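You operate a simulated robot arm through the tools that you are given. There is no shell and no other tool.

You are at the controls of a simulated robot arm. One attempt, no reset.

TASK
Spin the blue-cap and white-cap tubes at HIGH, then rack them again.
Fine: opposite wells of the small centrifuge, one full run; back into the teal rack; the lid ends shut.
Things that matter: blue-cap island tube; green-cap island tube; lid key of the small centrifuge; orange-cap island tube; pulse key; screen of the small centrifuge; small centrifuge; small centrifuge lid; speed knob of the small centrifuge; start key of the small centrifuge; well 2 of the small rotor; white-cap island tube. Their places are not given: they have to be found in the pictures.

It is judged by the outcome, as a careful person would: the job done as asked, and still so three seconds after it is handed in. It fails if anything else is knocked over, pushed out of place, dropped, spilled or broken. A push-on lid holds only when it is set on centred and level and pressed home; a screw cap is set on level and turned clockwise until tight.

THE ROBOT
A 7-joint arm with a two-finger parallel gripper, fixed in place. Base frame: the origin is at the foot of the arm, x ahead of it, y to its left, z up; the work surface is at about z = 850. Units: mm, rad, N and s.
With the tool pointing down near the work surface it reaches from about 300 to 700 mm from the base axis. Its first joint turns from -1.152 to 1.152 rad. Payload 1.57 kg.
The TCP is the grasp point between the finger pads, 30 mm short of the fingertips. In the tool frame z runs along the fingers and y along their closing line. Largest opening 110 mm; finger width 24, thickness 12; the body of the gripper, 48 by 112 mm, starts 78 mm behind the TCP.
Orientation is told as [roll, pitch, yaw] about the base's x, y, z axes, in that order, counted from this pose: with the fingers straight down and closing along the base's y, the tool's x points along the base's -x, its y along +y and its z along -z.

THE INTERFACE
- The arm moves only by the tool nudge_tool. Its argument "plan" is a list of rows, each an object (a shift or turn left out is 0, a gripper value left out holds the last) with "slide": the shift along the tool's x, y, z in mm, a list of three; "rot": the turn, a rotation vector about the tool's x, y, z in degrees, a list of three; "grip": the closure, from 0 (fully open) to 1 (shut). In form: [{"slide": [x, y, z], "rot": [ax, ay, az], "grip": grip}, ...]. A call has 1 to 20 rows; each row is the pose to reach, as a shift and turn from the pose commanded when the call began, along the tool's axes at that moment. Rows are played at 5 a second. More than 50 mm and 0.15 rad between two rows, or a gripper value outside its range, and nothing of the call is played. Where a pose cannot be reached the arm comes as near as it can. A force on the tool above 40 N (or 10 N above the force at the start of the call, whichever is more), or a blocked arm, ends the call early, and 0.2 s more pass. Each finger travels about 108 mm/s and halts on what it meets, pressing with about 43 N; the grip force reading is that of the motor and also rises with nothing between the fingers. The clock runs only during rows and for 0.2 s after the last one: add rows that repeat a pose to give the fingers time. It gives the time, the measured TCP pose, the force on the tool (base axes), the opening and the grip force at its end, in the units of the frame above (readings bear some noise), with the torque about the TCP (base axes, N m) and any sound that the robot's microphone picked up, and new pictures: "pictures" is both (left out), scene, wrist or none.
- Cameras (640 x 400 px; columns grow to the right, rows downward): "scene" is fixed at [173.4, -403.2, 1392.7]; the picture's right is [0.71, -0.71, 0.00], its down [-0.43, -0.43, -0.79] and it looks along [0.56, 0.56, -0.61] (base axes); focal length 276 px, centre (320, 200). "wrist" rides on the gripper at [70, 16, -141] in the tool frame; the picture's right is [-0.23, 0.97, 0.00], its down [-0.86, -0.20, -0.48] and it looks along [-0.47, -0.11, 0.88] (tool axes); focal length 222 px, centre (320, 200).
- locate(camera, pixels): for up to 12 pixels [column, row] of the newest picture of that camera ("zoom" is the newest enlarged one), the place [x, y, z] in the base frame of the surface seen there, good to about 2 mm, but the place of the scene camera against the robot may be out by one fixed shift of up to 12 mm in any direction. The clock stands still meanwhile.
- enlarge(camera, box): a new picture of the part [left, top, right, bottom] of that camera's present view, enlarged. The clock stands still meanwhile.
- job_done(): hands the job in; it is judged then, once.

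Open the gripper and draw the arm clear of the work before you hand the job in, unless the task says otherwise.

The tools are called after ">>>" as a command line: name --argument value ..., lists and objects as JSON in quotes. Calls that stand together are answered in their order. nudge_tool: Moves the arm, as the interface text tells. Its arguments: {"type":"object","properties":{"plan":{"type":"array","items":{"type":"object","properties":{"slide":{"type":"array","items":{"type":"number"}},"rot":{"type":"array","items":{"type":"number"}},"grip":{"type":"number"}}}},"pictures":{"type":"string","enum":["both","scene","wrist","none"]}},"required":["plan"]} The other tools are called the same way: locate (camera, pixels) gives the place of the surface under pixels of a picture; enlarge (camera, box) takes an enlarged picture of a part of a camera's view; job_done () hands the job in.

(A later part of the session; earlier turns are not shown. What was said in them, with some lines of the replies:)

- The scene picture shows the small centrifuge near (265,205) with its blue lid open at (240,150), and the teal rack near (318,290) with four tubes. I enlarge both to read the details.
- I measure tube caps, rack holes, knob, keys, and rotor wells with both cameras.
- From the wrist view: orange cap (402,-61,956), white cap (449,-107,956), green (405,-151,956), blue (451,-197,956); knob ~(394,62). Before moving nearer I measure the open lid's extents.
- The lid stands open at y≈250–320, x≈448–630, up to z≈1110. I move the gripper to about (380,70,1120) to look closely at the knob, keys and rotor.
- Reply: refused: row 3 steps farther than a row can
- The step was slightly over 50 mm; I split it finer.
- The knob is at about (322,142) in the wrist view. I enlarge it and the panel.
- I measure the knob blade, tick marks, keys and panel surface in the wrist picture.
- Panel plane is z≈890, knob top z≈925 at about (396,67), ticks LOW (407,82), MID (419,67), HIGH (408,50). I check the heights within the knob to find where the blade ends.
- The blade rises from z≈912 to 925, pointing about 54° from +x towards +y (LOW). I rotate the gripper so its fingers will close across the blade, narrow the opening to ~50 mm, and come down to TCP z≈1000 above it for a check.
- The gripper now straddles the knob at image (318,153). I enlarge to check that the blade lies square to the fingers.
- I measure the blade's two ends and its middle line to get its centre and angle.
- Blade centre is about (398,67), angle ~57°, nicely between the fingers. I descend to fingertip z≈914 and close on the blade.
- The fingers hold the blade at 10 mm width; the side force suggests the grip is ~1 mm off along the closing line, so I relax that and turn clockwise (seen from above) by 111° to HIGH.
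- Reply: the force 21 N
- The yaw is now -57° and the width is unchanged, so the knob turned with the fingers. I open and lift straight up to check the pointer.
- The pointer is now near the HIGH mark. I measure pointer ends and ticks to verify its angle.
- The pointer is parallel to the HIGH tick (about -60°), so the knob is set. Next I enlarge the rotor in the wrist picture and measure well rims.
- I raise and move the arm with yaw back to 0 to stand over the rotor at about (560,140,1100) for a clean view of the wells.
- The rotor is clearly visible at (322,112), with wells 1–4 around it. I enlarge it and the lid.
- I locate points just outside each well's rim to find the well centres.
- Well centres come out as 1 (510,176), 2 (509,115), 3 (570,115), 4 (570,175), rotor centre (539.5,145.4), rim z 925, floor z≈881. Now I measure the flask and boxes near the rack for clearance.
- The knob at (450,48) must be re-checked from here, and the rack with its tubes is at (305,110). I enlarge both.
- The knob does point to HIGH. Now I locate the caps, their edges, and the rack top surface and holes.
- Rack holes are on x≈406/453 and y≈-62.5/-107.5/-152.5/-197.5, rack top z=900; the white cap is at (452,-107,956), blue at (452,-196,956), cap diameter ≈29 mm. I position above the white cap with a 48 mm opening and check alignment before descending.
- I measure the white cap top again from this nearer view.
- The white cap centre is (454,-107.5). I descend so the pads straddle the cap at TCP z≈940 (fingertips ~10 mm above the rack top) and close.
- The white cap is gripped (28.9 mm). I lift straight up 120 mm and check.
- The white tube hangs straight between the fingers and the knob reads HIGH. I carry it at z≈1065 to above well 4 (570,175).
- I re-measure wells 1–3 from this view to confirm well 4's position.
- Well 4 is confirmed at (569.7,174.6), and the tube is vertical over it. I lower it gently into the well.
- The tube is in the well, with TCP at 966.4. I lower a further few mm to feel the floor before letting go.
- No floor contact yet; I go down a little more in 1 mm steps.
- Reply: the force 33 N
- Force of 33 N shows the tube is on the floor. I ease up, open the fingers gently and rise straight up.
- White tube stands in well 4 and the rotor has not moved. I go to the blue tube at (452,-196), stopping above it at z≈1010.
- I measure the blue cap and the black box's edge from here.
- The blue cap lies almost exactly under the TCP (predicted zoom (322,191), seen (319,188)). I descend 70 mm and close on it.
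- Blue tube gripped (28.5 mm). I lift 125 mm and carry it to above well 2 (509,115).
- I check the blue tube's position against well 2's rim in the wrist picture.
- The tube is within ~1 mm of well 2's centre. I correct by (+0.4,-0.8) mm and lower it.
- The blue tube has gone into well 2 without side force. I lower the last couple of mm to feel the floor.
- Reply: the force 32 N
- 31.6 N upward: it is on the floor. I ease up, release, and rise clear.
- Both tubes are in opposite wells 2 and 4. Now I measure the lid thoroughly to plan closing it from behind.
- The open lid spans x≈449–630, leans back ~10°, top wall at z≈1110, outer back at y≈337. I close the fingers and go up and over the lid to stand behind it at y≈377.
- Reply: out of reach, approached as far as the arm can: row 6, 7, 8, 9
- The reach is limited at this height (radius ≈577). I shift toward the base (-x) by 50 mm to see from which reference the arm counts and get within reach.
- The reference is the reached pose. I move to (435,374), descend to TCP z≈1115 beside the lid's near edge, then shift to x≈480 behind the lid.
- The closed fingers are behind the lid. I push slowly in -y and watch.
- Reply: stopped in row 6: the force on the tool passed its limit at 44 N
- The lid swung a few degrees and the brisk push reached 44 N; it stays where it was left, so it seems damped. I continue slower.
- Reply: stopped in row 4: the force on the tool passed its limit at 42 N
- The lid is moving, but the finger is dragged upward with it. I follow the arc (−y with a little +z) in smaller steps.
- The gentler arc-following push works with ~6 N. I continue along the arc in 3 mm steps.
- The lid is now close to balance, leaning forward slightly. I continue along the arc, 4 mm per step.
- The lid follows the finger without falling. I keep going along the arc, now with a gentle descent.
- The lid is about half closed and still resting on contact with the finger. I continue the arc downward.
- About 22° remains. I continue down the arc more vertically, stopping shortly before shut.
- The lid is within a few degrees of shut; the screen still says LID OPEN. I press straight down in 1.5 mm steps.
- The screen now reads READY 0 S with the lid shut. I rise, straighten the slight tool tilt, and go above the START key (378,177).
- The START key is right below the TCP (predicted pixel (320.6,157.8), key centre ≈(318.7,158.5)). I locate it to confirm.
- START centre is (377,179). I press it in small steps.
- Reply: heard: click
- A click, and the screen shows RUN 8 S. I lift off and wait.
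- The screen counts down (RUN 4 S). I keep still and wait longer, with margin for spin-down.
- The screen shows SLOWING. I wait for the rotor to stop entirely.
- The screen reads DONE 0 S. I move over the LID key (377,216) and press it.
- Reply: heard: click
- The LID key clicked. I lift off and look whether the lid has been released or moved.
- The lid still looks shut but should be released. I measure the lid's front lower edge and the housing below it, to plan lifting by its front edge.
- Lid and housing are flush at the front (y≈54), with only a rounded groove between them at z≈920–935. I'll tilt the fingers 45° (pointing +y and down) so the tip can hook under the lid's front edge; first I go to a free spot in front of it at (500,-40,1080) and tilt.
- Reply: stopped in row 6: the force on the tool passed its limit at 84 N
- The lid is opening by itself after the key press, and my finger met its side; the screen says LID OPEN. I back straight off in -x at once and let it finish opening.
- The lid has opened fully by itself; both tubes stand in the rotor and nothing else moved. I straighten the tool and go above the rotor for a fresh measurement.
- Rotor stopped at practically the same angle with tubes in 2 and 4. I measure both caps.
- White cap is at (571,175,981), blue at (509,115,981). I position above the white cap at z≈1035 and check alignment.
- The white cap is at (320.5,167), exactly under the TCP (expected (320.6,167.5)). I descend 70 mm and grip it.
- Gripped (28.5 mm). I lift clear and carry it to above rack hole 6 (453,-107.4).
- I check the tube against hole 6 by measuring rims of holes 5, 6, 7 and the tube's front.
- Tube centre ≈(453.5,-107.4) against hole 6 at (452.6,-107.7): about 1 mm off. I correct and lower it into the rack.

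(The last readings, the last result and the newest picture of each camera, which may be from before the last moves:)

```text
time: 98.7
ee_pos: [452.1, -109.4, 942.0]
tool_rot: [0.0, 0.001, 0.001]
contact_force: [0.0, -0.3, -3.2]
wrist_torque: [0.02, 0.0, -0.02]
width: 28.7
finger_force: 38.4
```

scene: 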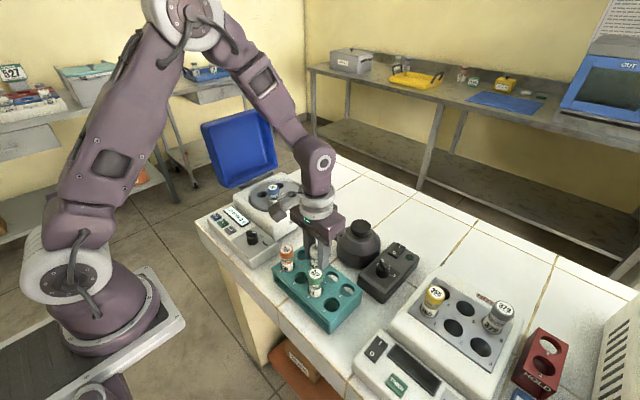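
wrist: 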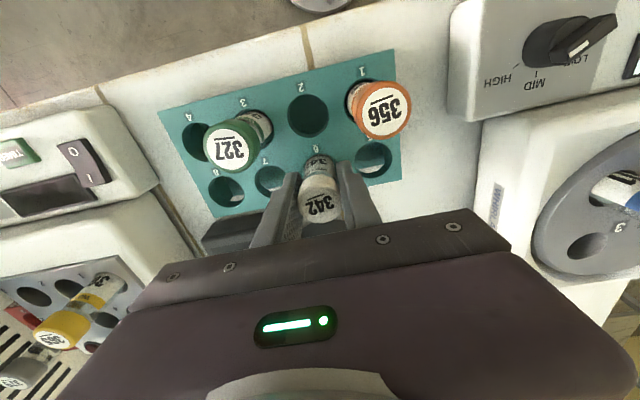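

The white tube is in hole 6 with no side force. I lower in 1 mm steps until it touches the floor.

>>> nudge_tool --plan '[{"slide": [0, 0, 1], "grip": 0.9}, {"slide": [0, 0, 2], "grip": 0.9}, {"slide": [0, 0, 2.7], "grip": 0.9}, {"slide": [0, 0, 2.7], "grip": 0.9}]' --pictures "none"

```text
time: 99.7
ee_pos: [452.6, -108.5, 938.3]
tool_rot: [0.0, -0.001, 0.0]
contact_force: [-2.0, 1.6, 9.5]
wrist_torque: [0.04, 0.11, 0.0]
width: 28.5
finger_force: 38.6
```

It touches the floor (9.5 N). I release and rise straight up.

>>> nudge_tool --plan '[{"slide": [0, 0, -0.5], "grip": 0.9}, {"slide": [0, 0, -0.5], "grip": 0.72}, {"slide": [0, 0, -0.5], "grip": 0.6}, {"slide": [0, 0, -0.5], "grip": 0.56}, {"slide": [0, 0, -15], "grip": 0.56}, {"slide": [0, 0, -40], "grip": 0.56}, {"slide": [0, 0, -75], "grip": 0.56}, {"slide": [0, 0, -115], "grip": 0.56}, {"slide": [0, 0, -155], "grip": 0.56}, {"slide": [0, 0, -155], "grip": 0.56}]'

>>> enlarge --camera "scene" --box '[250, 200, 390, 340]'

```text
time: 101.9
ee_pos: [454.8, -109.8, 1092.3]
tool_rot: [0.0, 0.001, -0.002]
contact_force: [0.1, 0.0, 1.3]
wrist_torque: [0.01, 0.02, -0.01]
width: 48.5
finger_force: 0.1
```

scene: 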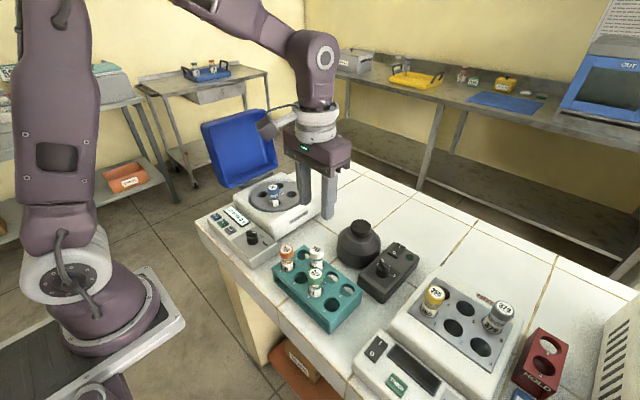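
wrist: 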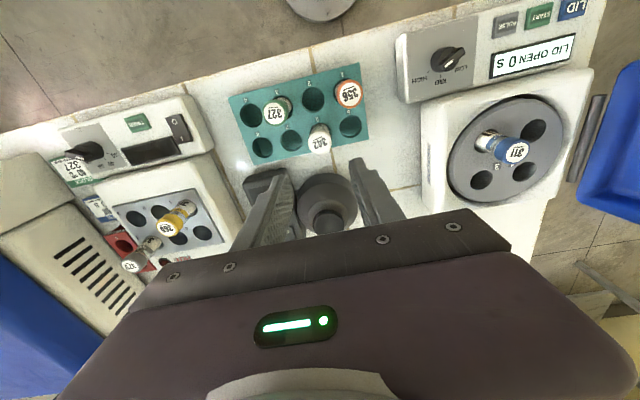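

```text
2.86 times, centred on (320, 270) of scene
```

zoom: 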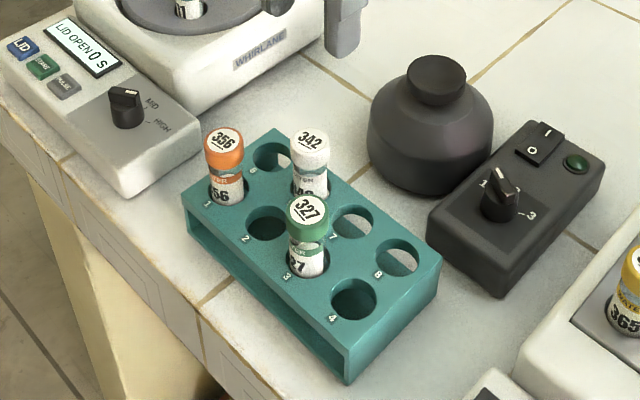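

White tube 342 is back in hole 6, upright. I move to above the blue cap (509,115) at z≈1035.

>>> nudge_tool --plan '[{"slide": [-8, 32, 0], "grip": 0.56}, {"slide": [-18, 72, 0], "grip": 0.56}, {"slide": [-28, 112, 0], "grip": 0.56}, {"slide": [-38, 152, 0], "grip": 0.56}, {"slide": [-48, 192, 0], "grip": 0.56}, {"slide": [-56, 222.8, 0], "grip": 0.56}, {"slide": [-56, 222.8, 30], "grip": 0.56}, {"slide": [-56, 222.8, 57.5], "grip": 0.56}, {"slide": [-56, 222.8, 57.5], "grip": 0.56}, {"slide": [-56, 222.8, 57.5], "grip": 0.56}]'

>>> enlarge --camera "wrist" --box '[240, 110, 400, 210]'

```text
time: 104.1
ee_pos: [507.5, 113.8, 1036.0]
tool_rot: [-0.001, 0.0, 0.002]
contact_force: [0.5, -0.4, 0.0]
wrist_torque: [0.04, -0.04, 0.0]
width: 48.7
finger_force: 0.0
```

scene: 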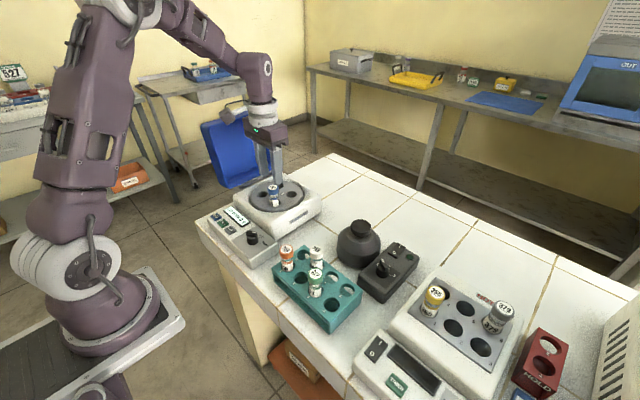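
wrist: 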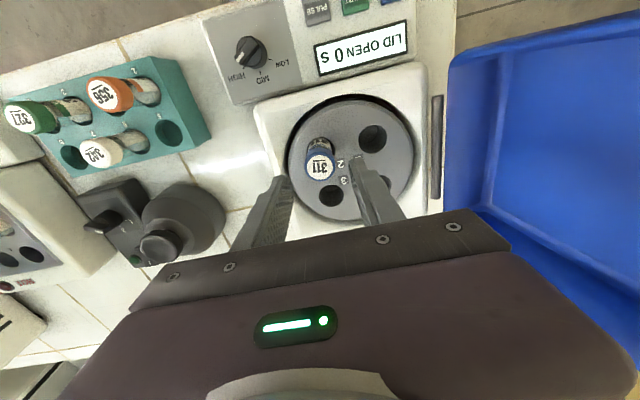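

```text
4.00 times, centred on (320, 160) of wrist
```

zoom: 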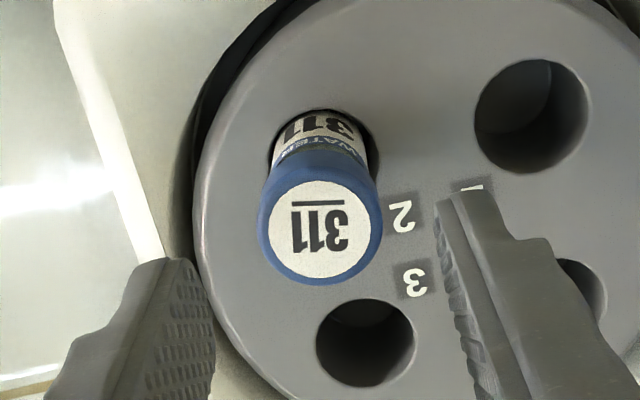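

Blue cap at (320,167), right under the TCP. I descend 70 mm and grip it.

>>> nudge_tool --plan '[{"slide": [0, -0.3, 25], "grip": 0.56}, {"slide": [0, -0.3, 48], "grip": 0.56}, {"slide": [0, -0.3, 63], "grip": 0.56}, {"slide": [0, -0.3, 70], "grip": 0.56}, {"slide": [0, -0.3, 70], "grip": 0.65}, {"slide": [0, -0.3, 70], "grip": 0.8}, {"slide": [0, -0.3, 70], "grip": 0.9}, {"slide": [0, -0.3, 70], "grip": 0.9}]'

```text
time: 105.9
ee_pos: [508.3, 114.8, 965.6]
tool_rot: [-0.001, 0.001, 0.0]
contact_force: [0.8, 1.3, -0.5]
wrist_torque: [-0.03, -0.01, 0.0]
width: 28.6
finger_force: 38.4
```

scene: 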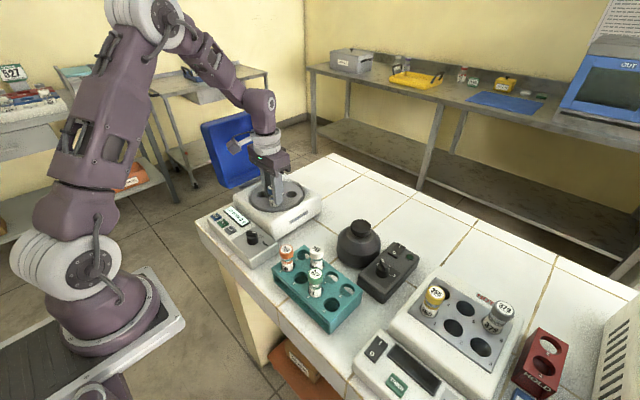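
wrist: 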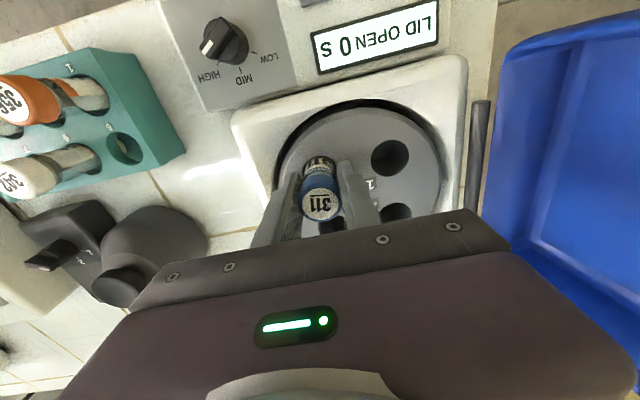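

Gripped (28.6 mm). I lift and carry the blue tube to above rack hole 8 (453,-198).

>>> nudge_tool --plan '[{"slide": [0, 0, -10], "grip": 0.9}, {"slide": [0, 0, -35], "grip": 0.9}, {"slide": [0, 0, -65], "grip": 0.9}, {"slide": [0, 0, -95], "grip": 0.9}, {"slide": [0, 0, -125], "grip": 0.9}, {"slide": [4, -24, -130], "grip": 0.9}, {"slide": [11, -62, -130], "grip": 0.9}, {"slide": [18, -100, -130], "grip": 0.9}, {"slide": [25, -140, -130], "grip": 0.9}, {"slide": [32, -180, -130], "grip": 0.9}, {"slide": [39, -220, -130], "grip": 0.9}, {"slide": [46, -258, -130], "grip": 0.9}, {"slide": [52, -292, -130], "grip": 0.9}, {"slide": [55.9, -312.8, -130], "grip": 0.9}, {"slide": [55.9, -312.8, -100], "grip": 0.9}, {"slide": [55.9, -312.8, -70], "grip": 0.9}, {"slide": [55.9, -312.8, -45], "grip": 0.9}, {"slide": [55.9, -312.8, -45], "grip": 0.9}]'

>>> enlarge --camera "wrist" --box '[220, 60, 420, 230]'

```text
time: 109.7
ee_pos: [452.7, -200.3, 1011.4]
tool_rot: [0.001, -0.001, -0.001]
contact_force: [-0.7, -0.4, 0.3]
wrist_torque: [-0.04, -0.02, 0.01]
width: 28.7
finger_force: 38.7
```

scene: 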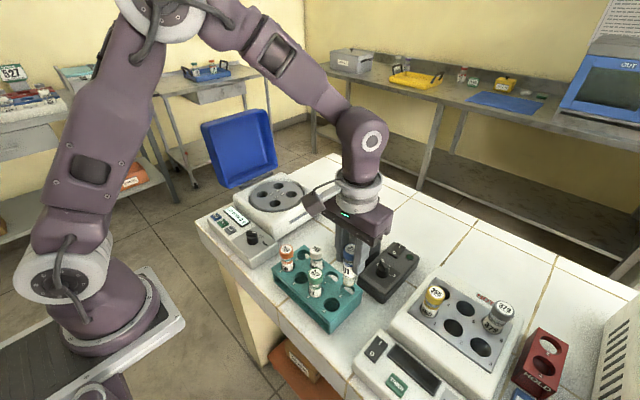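
wrist: 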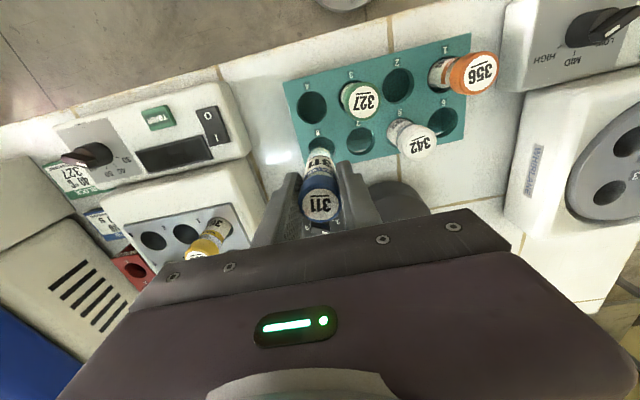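

```text
2.35 times, centred on (320, 145) of wrist
```

zoom: 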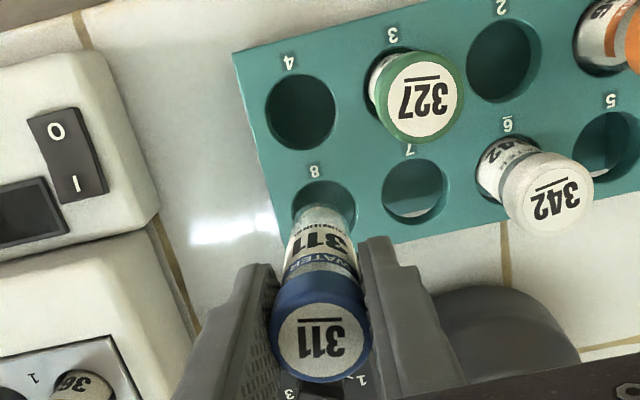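

I measure hole 8's rim, holes 7 and 4, and the tube's front in this view.

>>> locate --camera "zoom" --pixels '[[287, 210], [361, 208], [322, 176], [378, 193], [453, 192], [415, 155], [415, 231], [261, 113], [340, 113], [300, 70], [300, 154]]'

>>> locate --camera "zoom" --pixels '[[321, 222], [321, 238], [321, 258], [321, 275], [321, 340], [278, 335], [366, 335]]'

```text
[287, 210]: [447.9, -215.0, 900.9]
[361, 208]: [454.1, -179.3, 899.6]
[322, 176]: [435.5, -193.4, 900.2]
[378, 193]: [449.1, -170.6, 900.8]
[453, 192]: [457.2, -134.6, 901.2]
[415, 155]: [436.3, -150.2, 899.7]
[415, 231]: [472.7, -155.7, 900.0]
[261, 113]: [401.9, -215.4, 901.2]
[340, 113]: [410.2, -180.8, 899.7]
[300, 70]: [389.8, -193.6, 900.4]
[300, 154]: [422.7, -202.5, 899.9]
```

```text
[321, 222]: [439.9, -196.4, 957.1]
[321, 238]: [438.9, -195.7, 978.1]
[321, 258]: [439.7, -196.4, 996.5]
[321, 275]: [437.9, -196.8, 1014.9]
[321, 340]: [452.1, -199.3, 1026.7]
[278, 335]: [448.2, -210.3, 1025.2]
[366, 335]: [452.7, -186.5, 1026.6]
```

Tube centre ≈(453,-199), hole 8 ≈(453.3,-197.8). I shift +1 mm in y and lower it.

>>> nudge_tool --plan '[{"slide": [-0.3, 1.0, 5], "grip": 0.9}, {"slide": [-0.3, 1.0, 14], "grip": 0.9}, {"slide": [-0.3, 1.0, 22], "grip": 0.9}, {"slide": [-0.3, 1.0, 30], "grip": 0.9}, {"slide": [-0.3, 1.0, 38], "grip": 0.9}, {"slide": [-0.3, 1.0, 46], "grip": 0.9}, {"slide": [-0.3, 1.0, 54], "grip": 0.9}, {"slide": [-0.3, 1.0, 61], "grip": 0.9}, {"slide": [-0.3, 1.0, 65], "grip": 0.9}, {"slide": [-0.3, 1.0, 68], "grip": 0.9}, {"slide": [-0.3, 1.0, 68], "grip": 0.9}]'

```text
time: 112.1
ee_pos: [452.9, -195.8, 941.8]
tool_rot: [0.0, 0.002, 0.001]
contact_force: [0.2, 0.0, 0.0]
wrist_torque: [-0.01, 0.02, -0.02]
width: 28.4
finger_force: 38.9
```

scene: 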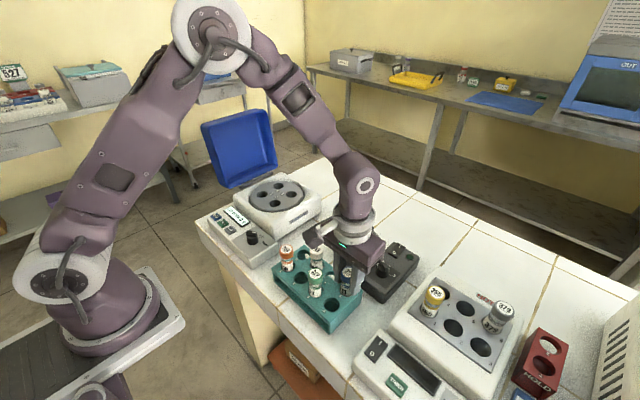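
wrist: 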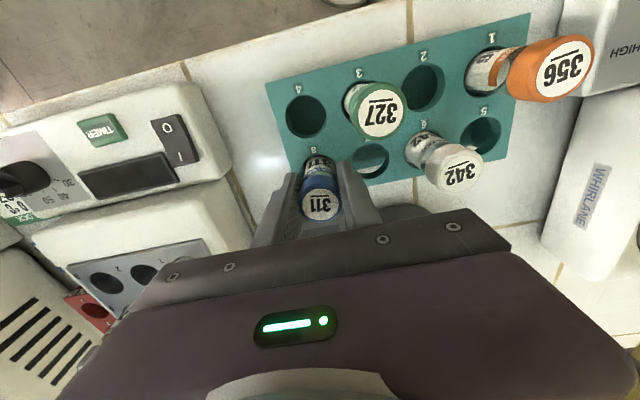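

The blue tube is in hole 8. I lower by 1 mm steps until it touches.

>>> nudge_tool --plan '[{"slide": [0, 0, 1], "grip": 0.9}, {"slide": [0, 0, 2], "grip": 0.9}, {"slide": [0, 0, 2.7], "grip": 0.9}, {"slide": [0, 0, 2.7], "grip": 0.9}]' --pictures "none"

```text
time: 113.1
ee_pos: [452.6, -198.0, 941.8]
tool_rot: [-0.002, -0.001, -0.001]
contact_force: [-2.9, -0.1, 27.7]
wrist_torque: [-0.04, 0.29, 0.03]
width: 28.6
finger_force: 38.4
```

It rests on the floor (27.7 N). I ease up, release and rise straight up.

>>> nudge_tool --plan '[{"slide": [0, 0, -1.2], "grip": 0.9}, {"slide": [0, 0, -1.2], "grip": 0.72}, {"slide": [0, 0, -1.2], "grip": 0.6}, {"slide": [0, 0, -1.2], "grip": 0.56}, {"slide": [0, 0, -15], "grip": 0.56}, {"slide": [0, 0, -40], "grip": 0.56}, {"slide": [0, 0, -75], "grip": 0.56}, {"slide": [0, 0, -115], "grip": 0.56}, {"slide": [0, 0, -155], "grip": 0.56}, {"slide": [0, 0, -195], "grip": 0.56}, {"slide": [0, 0, -215], "grip": 0.56}, {"slide": [0, 0, -215], "grip": 0.56}]'

>>> enlarge --camera "scene" --box '[250, 200, 390, 340]'

```text
time: 115.7
ee_pos: [455.0, -196.4, 1155.8]
tool_rot: [-0.001, 0.0, -0.001]
contact_force: [0.0, -0.7, 0.2]
wrist_torque: [-0.03, 0.01, -0.01]
width: 48.2
finger_force: 0.0
```

scene: 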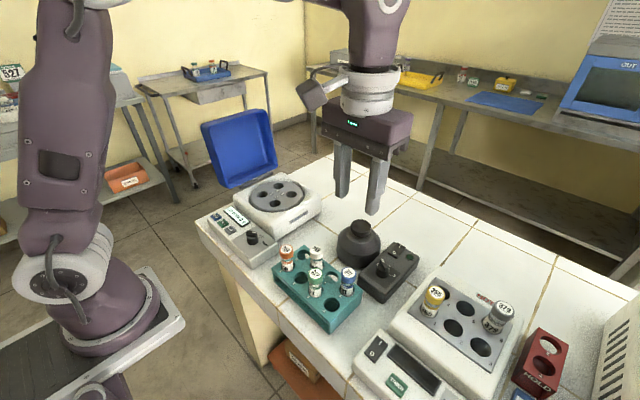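
wrist: 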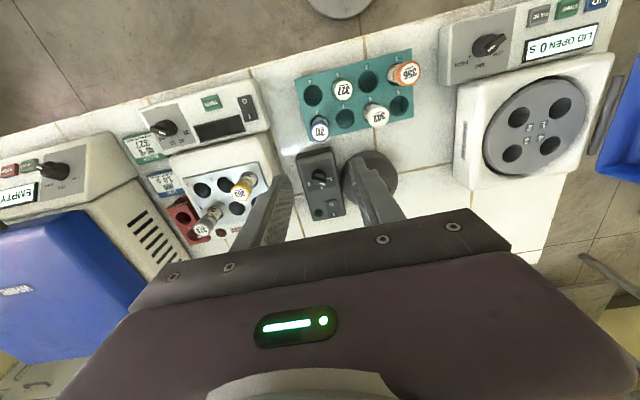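

```text
2.86 times, centred on (320, 270) of scene
```

zoom: 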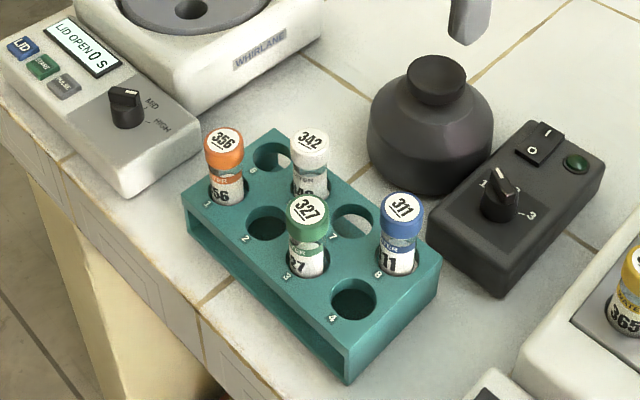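

All four tubes are in their holes (1 orange, 3 green, 6 white, 8 blue). Now I shut the lid again: up to z≈1195, over to the near side of the lid, then behind it, with fingers closed.

>>> nudge_tool --plan '[{"slide": [0, 0, -40], "grip": 0.8}, {"slide": [3, 35, -40], "grip": 1.0}, {"slide": [6, 80, -40], "grip": 1.0}, {"slide": [9, 125, -40], "grip": 1.0}, {"slide": [12, 170, -40], "grip": 1.0}, {"slide": [15, 215, -40], "grip": 1.0}, {"slide": [18, 260, -40], "grip": 1.0}, {"slide": [21, 305, -40], "grip": 1.0}, {"slide": [24, 350, -40], "grip": 1.0}, {"slide": [27, 395, -40], "grip": 1.0}, {"slide": [28, 440, -40], "grip": 1.0}, {"slide": [28, 485, -40], "grip": 1.0}, {"slide": [28, 530, -40], "grip": 1.0}, {"slide": [28, 560, -40], "grip": 1.0}, {"slide": [28, 572, -40], "grip": 1.0}, {"slide": [28, 572, -40], "grip": 1.0}]'

```text
time: 119.1
ee_pos: [422.8, 373.0, 1197.1]
tool_rot: [-0.003, 0.0, -0.001]
contact_force: [-0.3, -0.4, -0.7]
wrist_torque: [0.02, -0.01, 0.01]
width: 0.1
finger_force: 21.4
```

scene: 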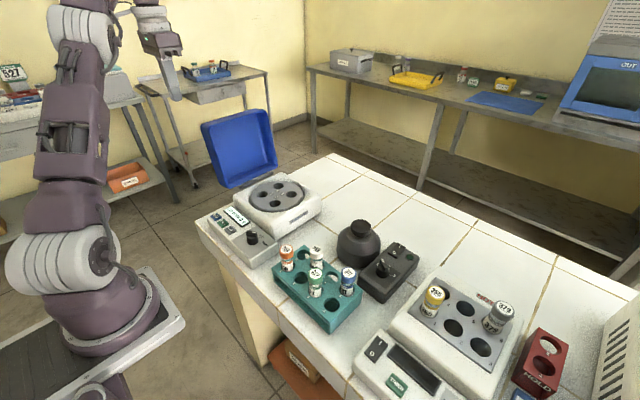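
wrist: 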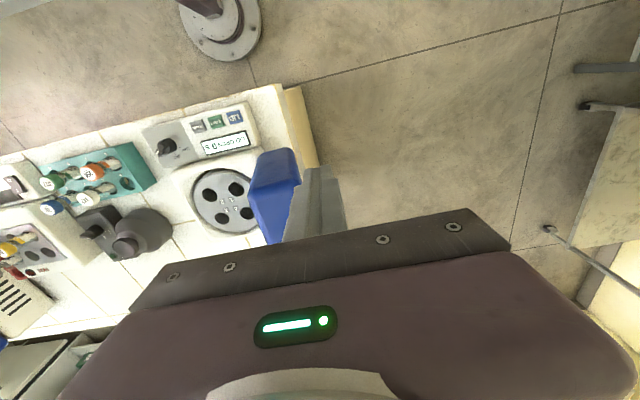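

I descend behind the lid to TCP z≈1107 and shift to x≈483, then approach it to y≈356.

>>> nudge_tool --plan '[{"slide": [0, 0, 45], "grip": 1.0}, {"slide": [0, 0, 90], "grip": 1.0}, {"slide": [-30, 0, 90], "grip": 1.0}, {"slide": [-60, 0, 90], "grip": 1.0}, {"slide": [-60, -9, 90], "grip": 1.0}, {"slide": [-60, -17, 90], "grip": 1.0}, {"slide": [-60, -17, 90], "grip": 1.0}]'

```text
time: 120.7
ee_pos: [485.2, 358.7, 1106.8]
tool_rot: [-0.001, 0.001, 0.0]
contact_force: [0.0, 0.0, -0.4]
wrist_torque: [-0.02, -0.01, 0.0]
width: 0.0
finger_force: 21.6
```

scene: 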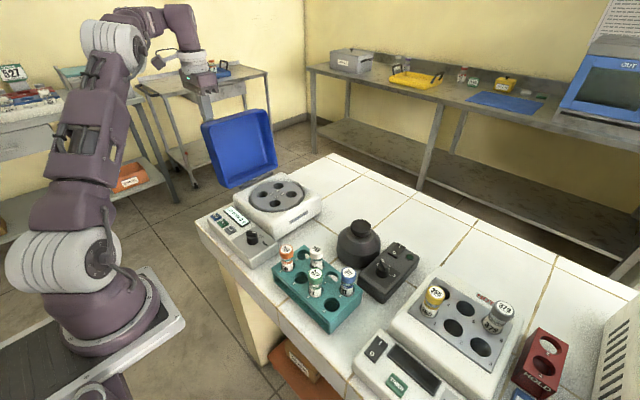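
wrist: 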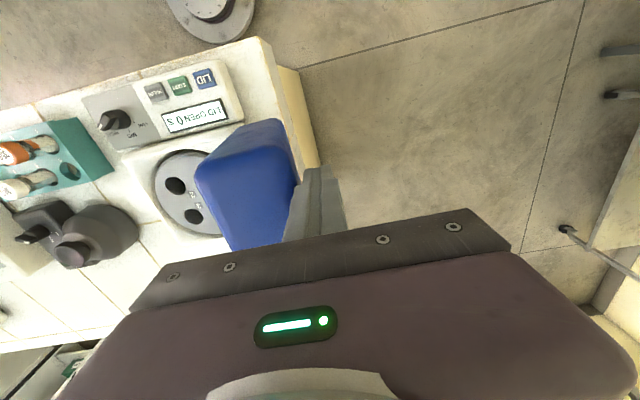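

I push slowly in -y with a slight rise so that the finger follows the lid's arc.

>>> nudge_tool --plan '[{"slide": [0, -3, 0], "grip": 1.0}, {"slide": [0, -6, 0], "grip": 1.0}, {"slide": [0, -9, -0.5], "grip": 1.0}, {"slide": [0, -11.5, -1.8], "grip": 1.0}, {"slide": [0, -14, -3.1], "grip": 1.0}, {"slide": [0, -16.5, -4.4], "grip": 1.0}, {"slide": [0, -19, -5.6], "grip": 1.0}, {"slide": [0, -21.5, -6.8], "grip": 1.0}, {"slide": [0, -24, -8], "grip": 1.0}, {"slide": [0, -26.5, -9.1], "grip": 1.0}, {"slide": [0, -29, -10.2], "grip": 1.0}, {"slide": [0, -31.5, -11.2], "grip": 1.0}, {"slide": [0, -34, -12.2], "grip": 1.0}, {"slide": [0, -36.5, -13.2], "grip": 1.0}, {"slide": [0, -39, -14.1], "grip": 1.0}]'

```text
time: 123.9
ee_pos: [484.3, 319.7, 1118.7]
tool_rot: [-0.001, 0.0, 0.0]
contact_force: [3.6, 2.7, 0.0]
wrist_torque: [0.08, -0.05, 0.01]
width: 0.0
finger_force: 21.0
```

scene: 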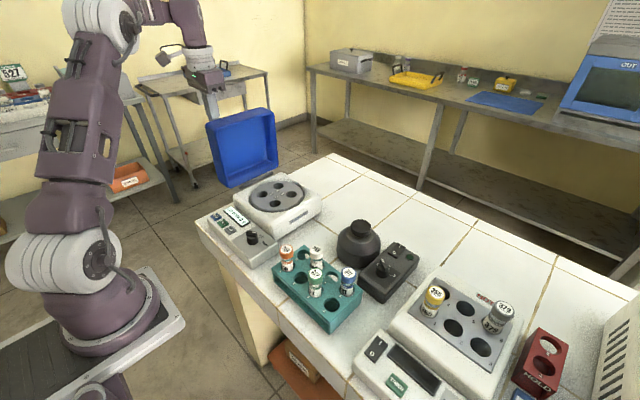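
wrist: 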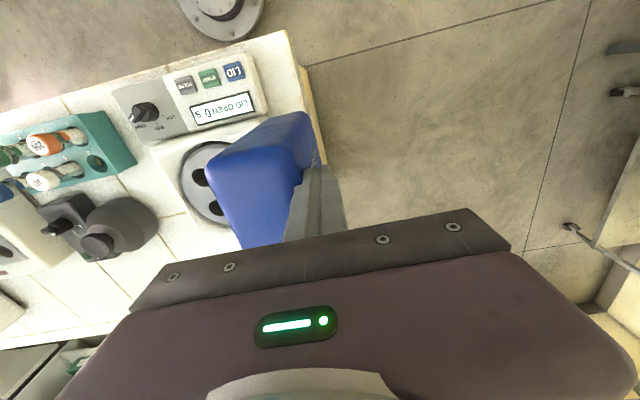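

The lid follows with only ~3 N. I continue along the arc.

>>> nudge_tool --plan '[{"slide": [0, -3.5, -1.1], "grip": 1.0}, {"slide": [0, -7, -2.2], "grip": 1.0}, {"slide": [0, -10.5, -3.2], "grip": 1.0}, {"slide": [0, -14, -4.1], "grip": 1.0}, {"slide": [0, -17.5, -5], "grip": 1.0}, {"slide": [0, -21, -5.8], "grip": 1.0}, {"slide": [0, -24.5, -6.6], "grip": 1.0}, {"slide": [0, -28, -7.3], "grip": 1.0}, {"slide": [0, -31.5, -7.9], "grip": 1.0}, {"slide": [0, -35, -8.4], "grip": 1.0}, {"slide": [0, -38.5, -8.8], "grip": 1.0}, {"slide": [0, -42, -9.2], "grip": 1.0}, {"slide": [0, -45.5, -9.5], "grip": 1.0}, {"slide": [0, -49, -9.8], "grip": 1.0}, {"slide": [0, -52.5, -10.1], "grip": 1.0}, {"slide": [0, -56, -10.3], "grip": 1.0}, {"slide": [0, -60, -10.5], "grip": 1.0}, {"slide": [0, -64, -10.6], "grip": 1.0}, {"slide": [0, -68, -10.7], "grip": 1.0}, {"slide": [0, -72, -10.7], "grip": 1.0}]'

>>> enlarge --camera "scene" --box '[170, 60, 320, 240]'

```text
time: 128.1
ee_pos: [485.9, 247.2, 1127.9]
tool_rot: [-0.001, 0.0, 0.002]
contact_force: [-1.6, 0.7, -0.7]
wrist_torque: [0.08, 0.02, -0.05]
width: 0.0
finger_force: 21.3
```

scene: 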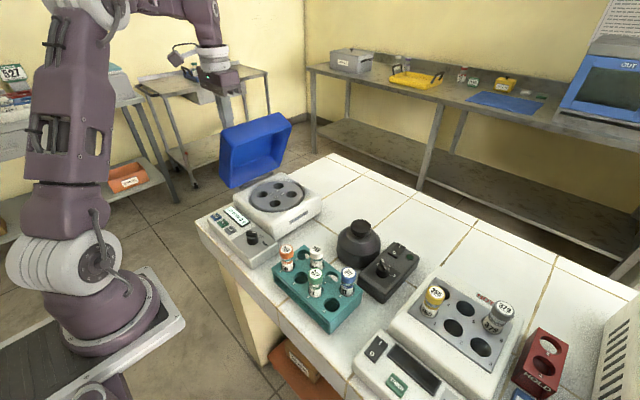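
wrist: 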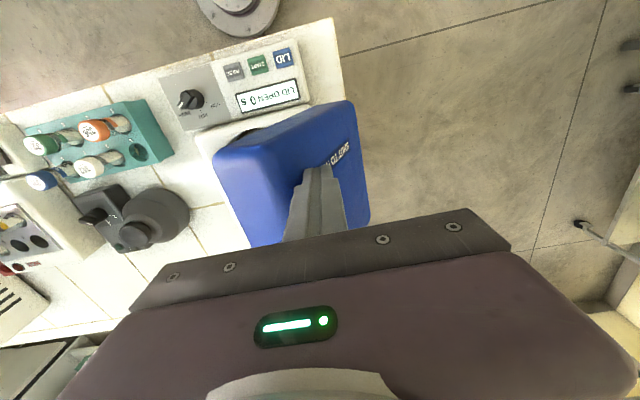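

```text
2.22 times, centred on (245, 150) of scene
```

zoom: 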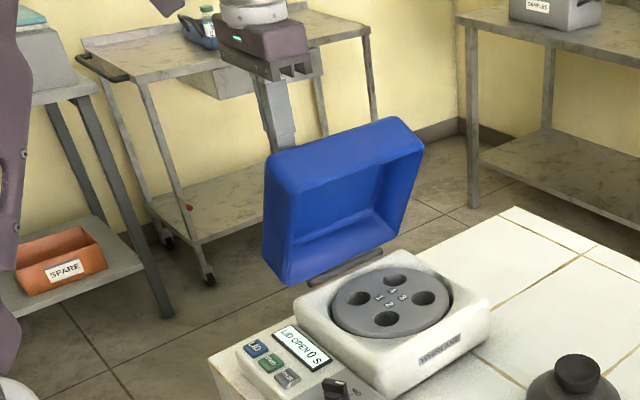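

The lid stands upright leaning forward, following well. I carry on along the arc, now descending.

>>> nudge_tool --plan '[{"slide": [0, -4, 0], "grip": 1.0}, {"slide": [0, -8, 0], "grip": 1.0}, {"slide": [0, -12, 0.2], "grip": 1.0}, {"slide": [0, -16, 0.6], "grip": 1.0}, {"slide": [0, -20, 1.1], "grip": 1.0}, {"slide": [0, -24, 1.8], "grip": 1.0}, {"slide": [0, -28, 2.6], "grip": 1.0}, {"slide": [0, -32, 3.5], "grip": 1.0}, {"slide": [0, -36, 4.5], "grip": 1.0}, {"slide": [0, -40, 5.6], "grip": 1.0}, {"slide": [0, -44, 6.8], "grip": 1.0}, {"slide": [0, -48, 8.2], "grip": 1.0}, {"slide": [0, -52, 9.8], "grip": 1.0}, {"slide": [0, -56, 11.4], "grip": 1.0}, {"slide": [0, -60, 13], "grip": 1.0}, {"slide": [0, -64, 14.8], "grip": 1.0}, {"slide": [0, -68, 16.6], "grip": 1.0}, {"slide": [0, -72, 18.6], "grip": 1.0}, {"slide": [0, -76, 20.8], "grip": 1.0}, {"slide": [0, -80, 23.2], "grip": 1.0}]'

>>> enlarge --camera "scene" --box '[170, 60, 320, 240]'

```text
time: 132.3
ee_pos: [485.2, 167.5, 1106.4]
tool_rot: [0.0, -0.002, 0.003]
contact_force: [-0.4, -0.1, 2.3]
wrist_torque: [-0.01, 0.01, 0.02]
width: 0.0
finger_force: 22.0
```

scene: 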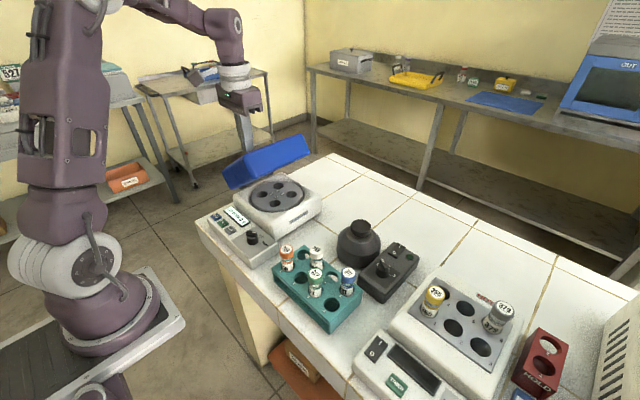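
wrist: 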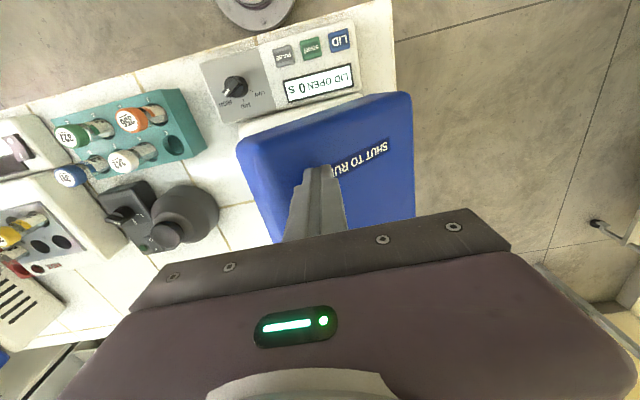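

```text
2.22 times, centred on (245, 150) of scene
```

zoom: 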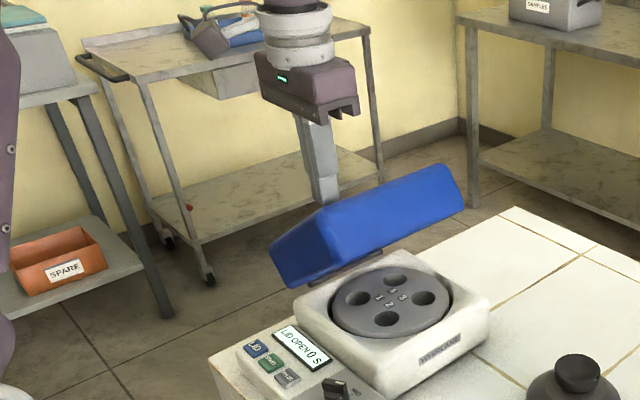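

Halfway down. I continue the arc until shortly before shut.

>>> nudge_tool --plan '[{"slide": [0, -4, 2.4], "grip": 1.0}, {"slide": [0, -8, 4.9], "grip": 1.0}, {"slide": [0, -12, 7.6], "grip": 1.0}, {"slide": [0, -16, 10.5], "grip": 1.0}, {"slide": [0, -20, 13.6], "grip": 1.0}, {"slide": [0, -24, 16.8], "grip": 1.0}, {"slide": [0, -28, 20.3], "grip": 1.0}, {"slide": [0, -32, 24], "grip": 1.0}, {"slide": [0, -36, 27.9], "grip": 1.0}, {"slide": [0, -40, 32.2], "grip": 1.0}, {"slide": [0, -44, 36.7], "grip": 1.0}, {"slide": [0, -48, 41.6], "grip": 1.0}, {"slide": [0, -51.5, 46.2], "grip": 1.0}, {"slide": [0, -54.5, 50.4], "grip": 1.0}, {"slide": [0, -57.5, 55], "grip": 1.0}, {"slide": [0, -60.5, 59.8], "grip": 1.0}, {"slide": [0, -63, 64], "grip": 1.0}]'

>>> enlarge --camera "scene" --box '[170, 80, 340, 260]'

```text
time: 135.9
ee_pos: [484.6, 103.1, 1042.8]
tool_rot: [0.001, 0.001, 0.0]
contact_force: [-0.8, -0.1, 0.9]
wrist_torque: [-0.02, 0.04, 0.0]
width: 0.0
finger_force: 21.4
```

scene: 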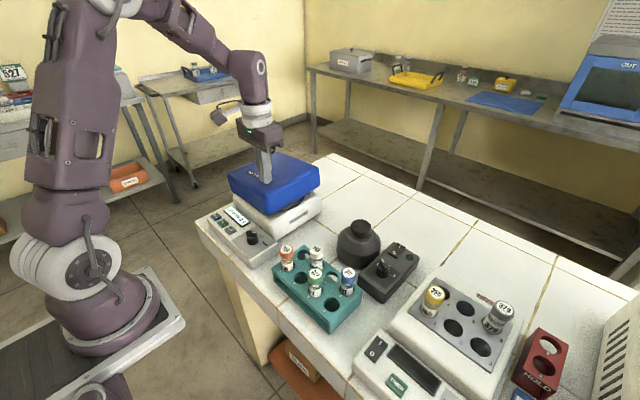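
wrist: 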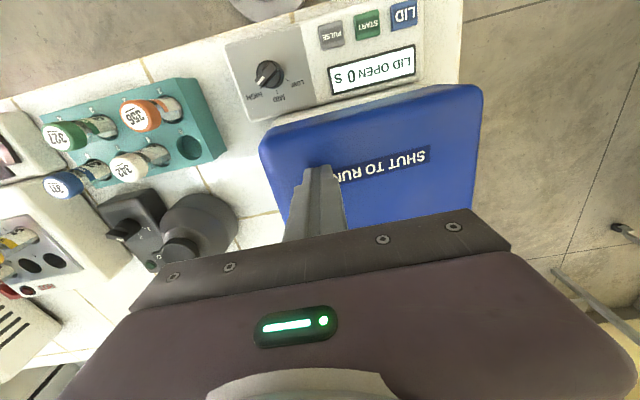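

```text
2.22 times, centred on (255, 170) of scene
```

zoom: 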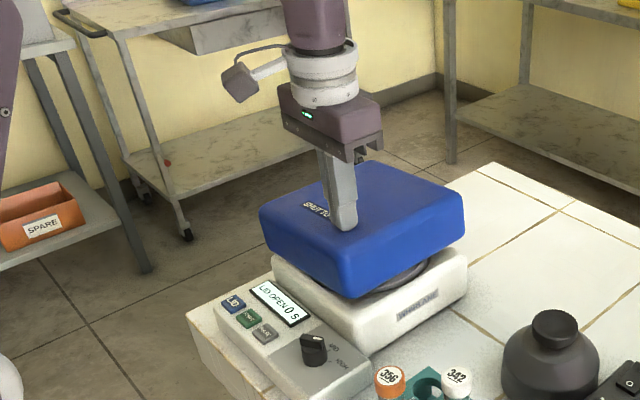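

A few degrees remain and the screen still says LID OPEN. I press straight down in small steps until it latches.

>>> nudge_tool --plan '[{"slide": [0, -1, 2], "grip": 1.0}, {"slide": [0, -2, 4], "grip": 1.0}, {"slide": [0, -2, 6], "grip": 1.0}, {"slide": [0, -2, 8], "grip": 1.0}, {"slide": [0, -2, 10], "grip": 1.0}, {"slide": [0, -2, 12], "grip": 1.0}, {"slide": [0, -2, 13.5], "grip": 1.0}, {"slide": [0, -2, 15], "grip": 1.0}, {"slide": [0, -2, 16.5], "grip": 1.0}, {"slide": [0, -2, 17.5], "grip": 1.0}]'

>>> enlarge --camera "scene" --box '[190, 140, 340, 260]'

```text
time: 138.1
ee_pos: [485.1, 102.5, 1026.1]
tool_rot: [0.0, -0.001, -0.001]
contact_force: [-0.2, -1.1, 0.8]
wrist_torque: [-0.04, -0.01, 0.03]
width: 0.0
finger_force: 21.5
```

scene: 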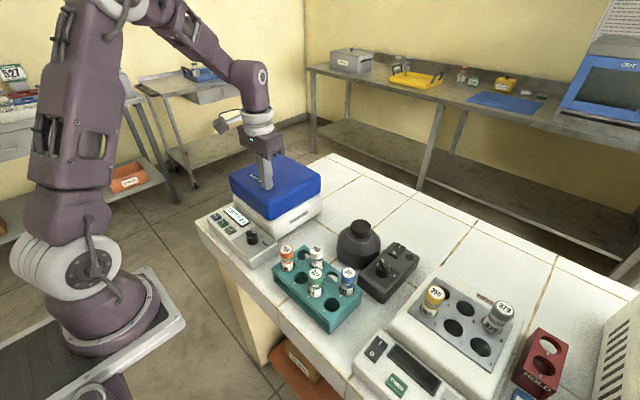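
wrist: 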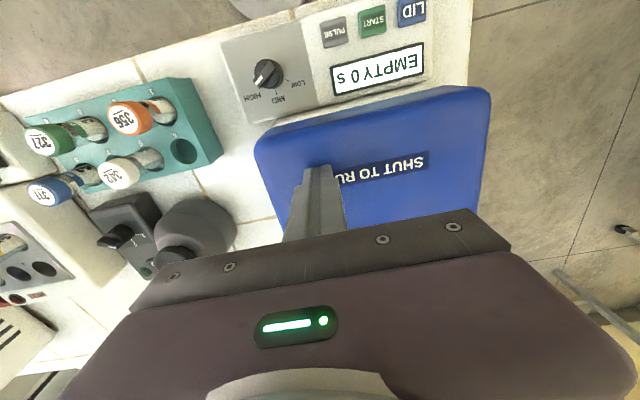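

```text
3.33 times, centred on (265, 200) of scene
```

zoom: 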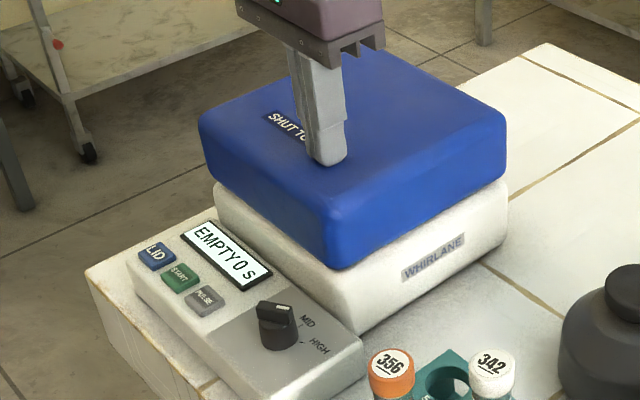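

The screen reads EMPTY 0 S: lid shut and rotor empty. I rise straight up, open the gripper and draw the arm back clear.

>>> nudge_tool --plan '[{"slide": [0, 0, -15], "grip": 1.0}, {"slide": [0, 0, -50], "grip": 1.0}, {"slide": [0, 0, -95], "grip": 0.8}, {"slide": [5, -20, -135], "grip": 0.5}, {"slide": [25, -60, -150], "grip": 0.2}, {"slide": [45, -100, -160], "grip": 0.0}, {"slide": [65, -140, -170], "grip": 0.0}, {"slide": [85, -175, -180], "grip": 0.0}, {"slide": [95, -200, -190], "grip": 0.0}, {"slide": [95, -200, -190], "grip": 0.0}, {"slide": [95, -200, -190], "grip": 0.0}, {"slide": [95, -200, -190], "grip": 0.0}, {"slide": [95, -200, -190], "grip": 0.0}]'

>>> enlarge --camera "scene" --box '[190, 140, 400, 340]'

>>> enlarge --camera "wrist" --box '[230, 40, 560, 220]'

```text
time: 140.9
ee_pos: [392.3, -99.9, 1215.7]
tool_rot: [0.0, 0.0, 0.001]
contact_force: [-0.5, 0.8, -0.2]
wrist_torque: [0.05, 0.0, 0.0]
width: 110.2
finger_force: 0.0
```

scene: 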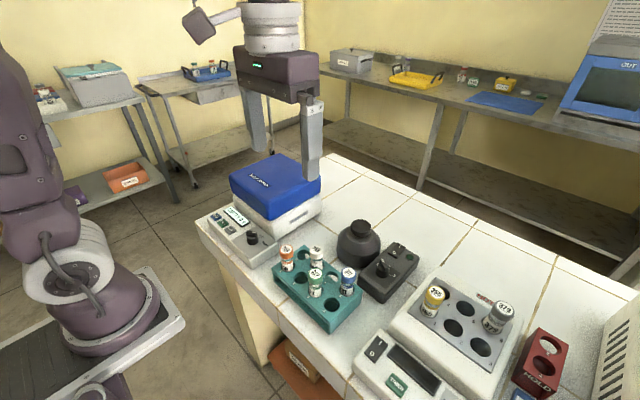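
wrist: 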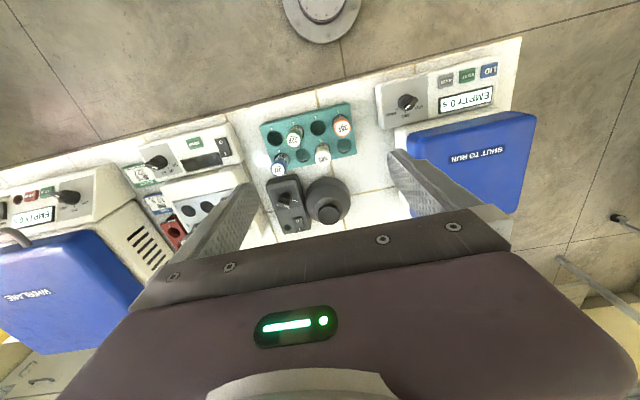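

```text
2.00 times, centred on (295, 240) of scene
```

zoom: 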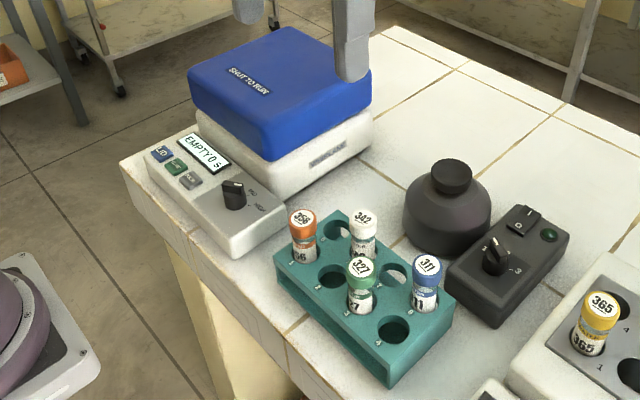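

```text
1.94 times, centred on (395, 130) of wrist
```

zoom: 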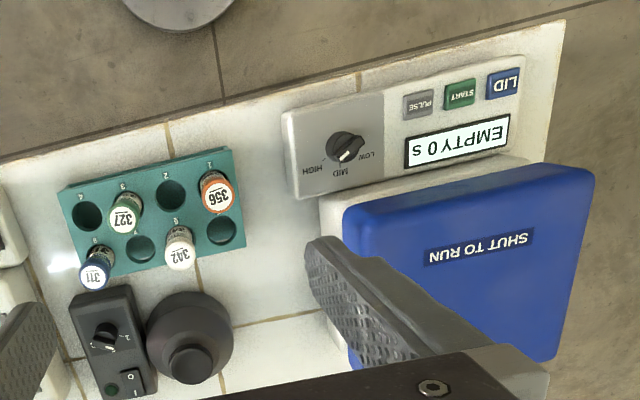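

Everything looks in order: lid shut (EMPTY 0 S), four tubes upright in their original holes. I make a last check of the centrifuge's keys, knob and rack positions against the earlier measurements.

>>> locate --camera "zoom" --pixels '[[504, 84], [461, 95], [418, 106], [343, 148], [215, 192], [124, 213], [180, 252], [96, 268], [480, 245]]'

>>> enlarge --camera "scene" --box '[235, 220, 275, 250]'

```text
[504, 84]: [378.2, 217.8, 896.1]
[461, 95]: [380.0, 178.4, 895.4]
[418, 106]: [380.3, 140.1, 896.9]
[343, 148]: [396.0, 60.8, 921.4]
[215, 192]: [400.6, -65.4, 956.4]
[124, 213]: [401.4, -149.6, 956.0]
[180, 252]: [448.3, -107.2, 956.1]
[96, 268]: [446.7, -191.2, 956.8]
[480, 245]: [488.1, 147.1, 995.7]
```

```text
13.33 times, centred on (255, 235) of scene
```

zoom: 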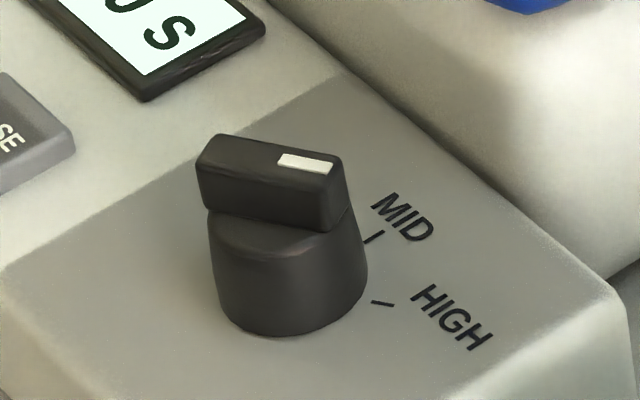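

The knob, tick marks and screen sit at exactly the same pixels as before, so the centrifuge has not moved. The lid is shut, the tubes are racked, and the arm is clear with its gripper open, so I hand the job in.

>>> job_done

```text
The job is handed in.
```

I spun the blue-cap and white-cap tubes for one full run at HIGH and put both back in the teal rack, each in the hole it came from. The job is handed in.

- **Spin:** The white-cap tube was in well 4 and the blue-cap tube in the opposite well 2. The speed knob points to HIGH. The screen counted the run down through SLOWING to DONE.
- **Rack:** White-cap is in hole 6 and blue-cap in hole 8. The orange-cap and green-cap tubes were not touched.
- **Lid:** It is shut, and the screen reads EMPTY 0 S.
- **One bump:** After I pressed the lid key, the lid swung open by itself. My closed fingers hit its side at about 84 N. I backed off at once. The centrifuge showed no shift in the last pictures, and I saw no damage.

The gripper is open and the arm is clear of the work.
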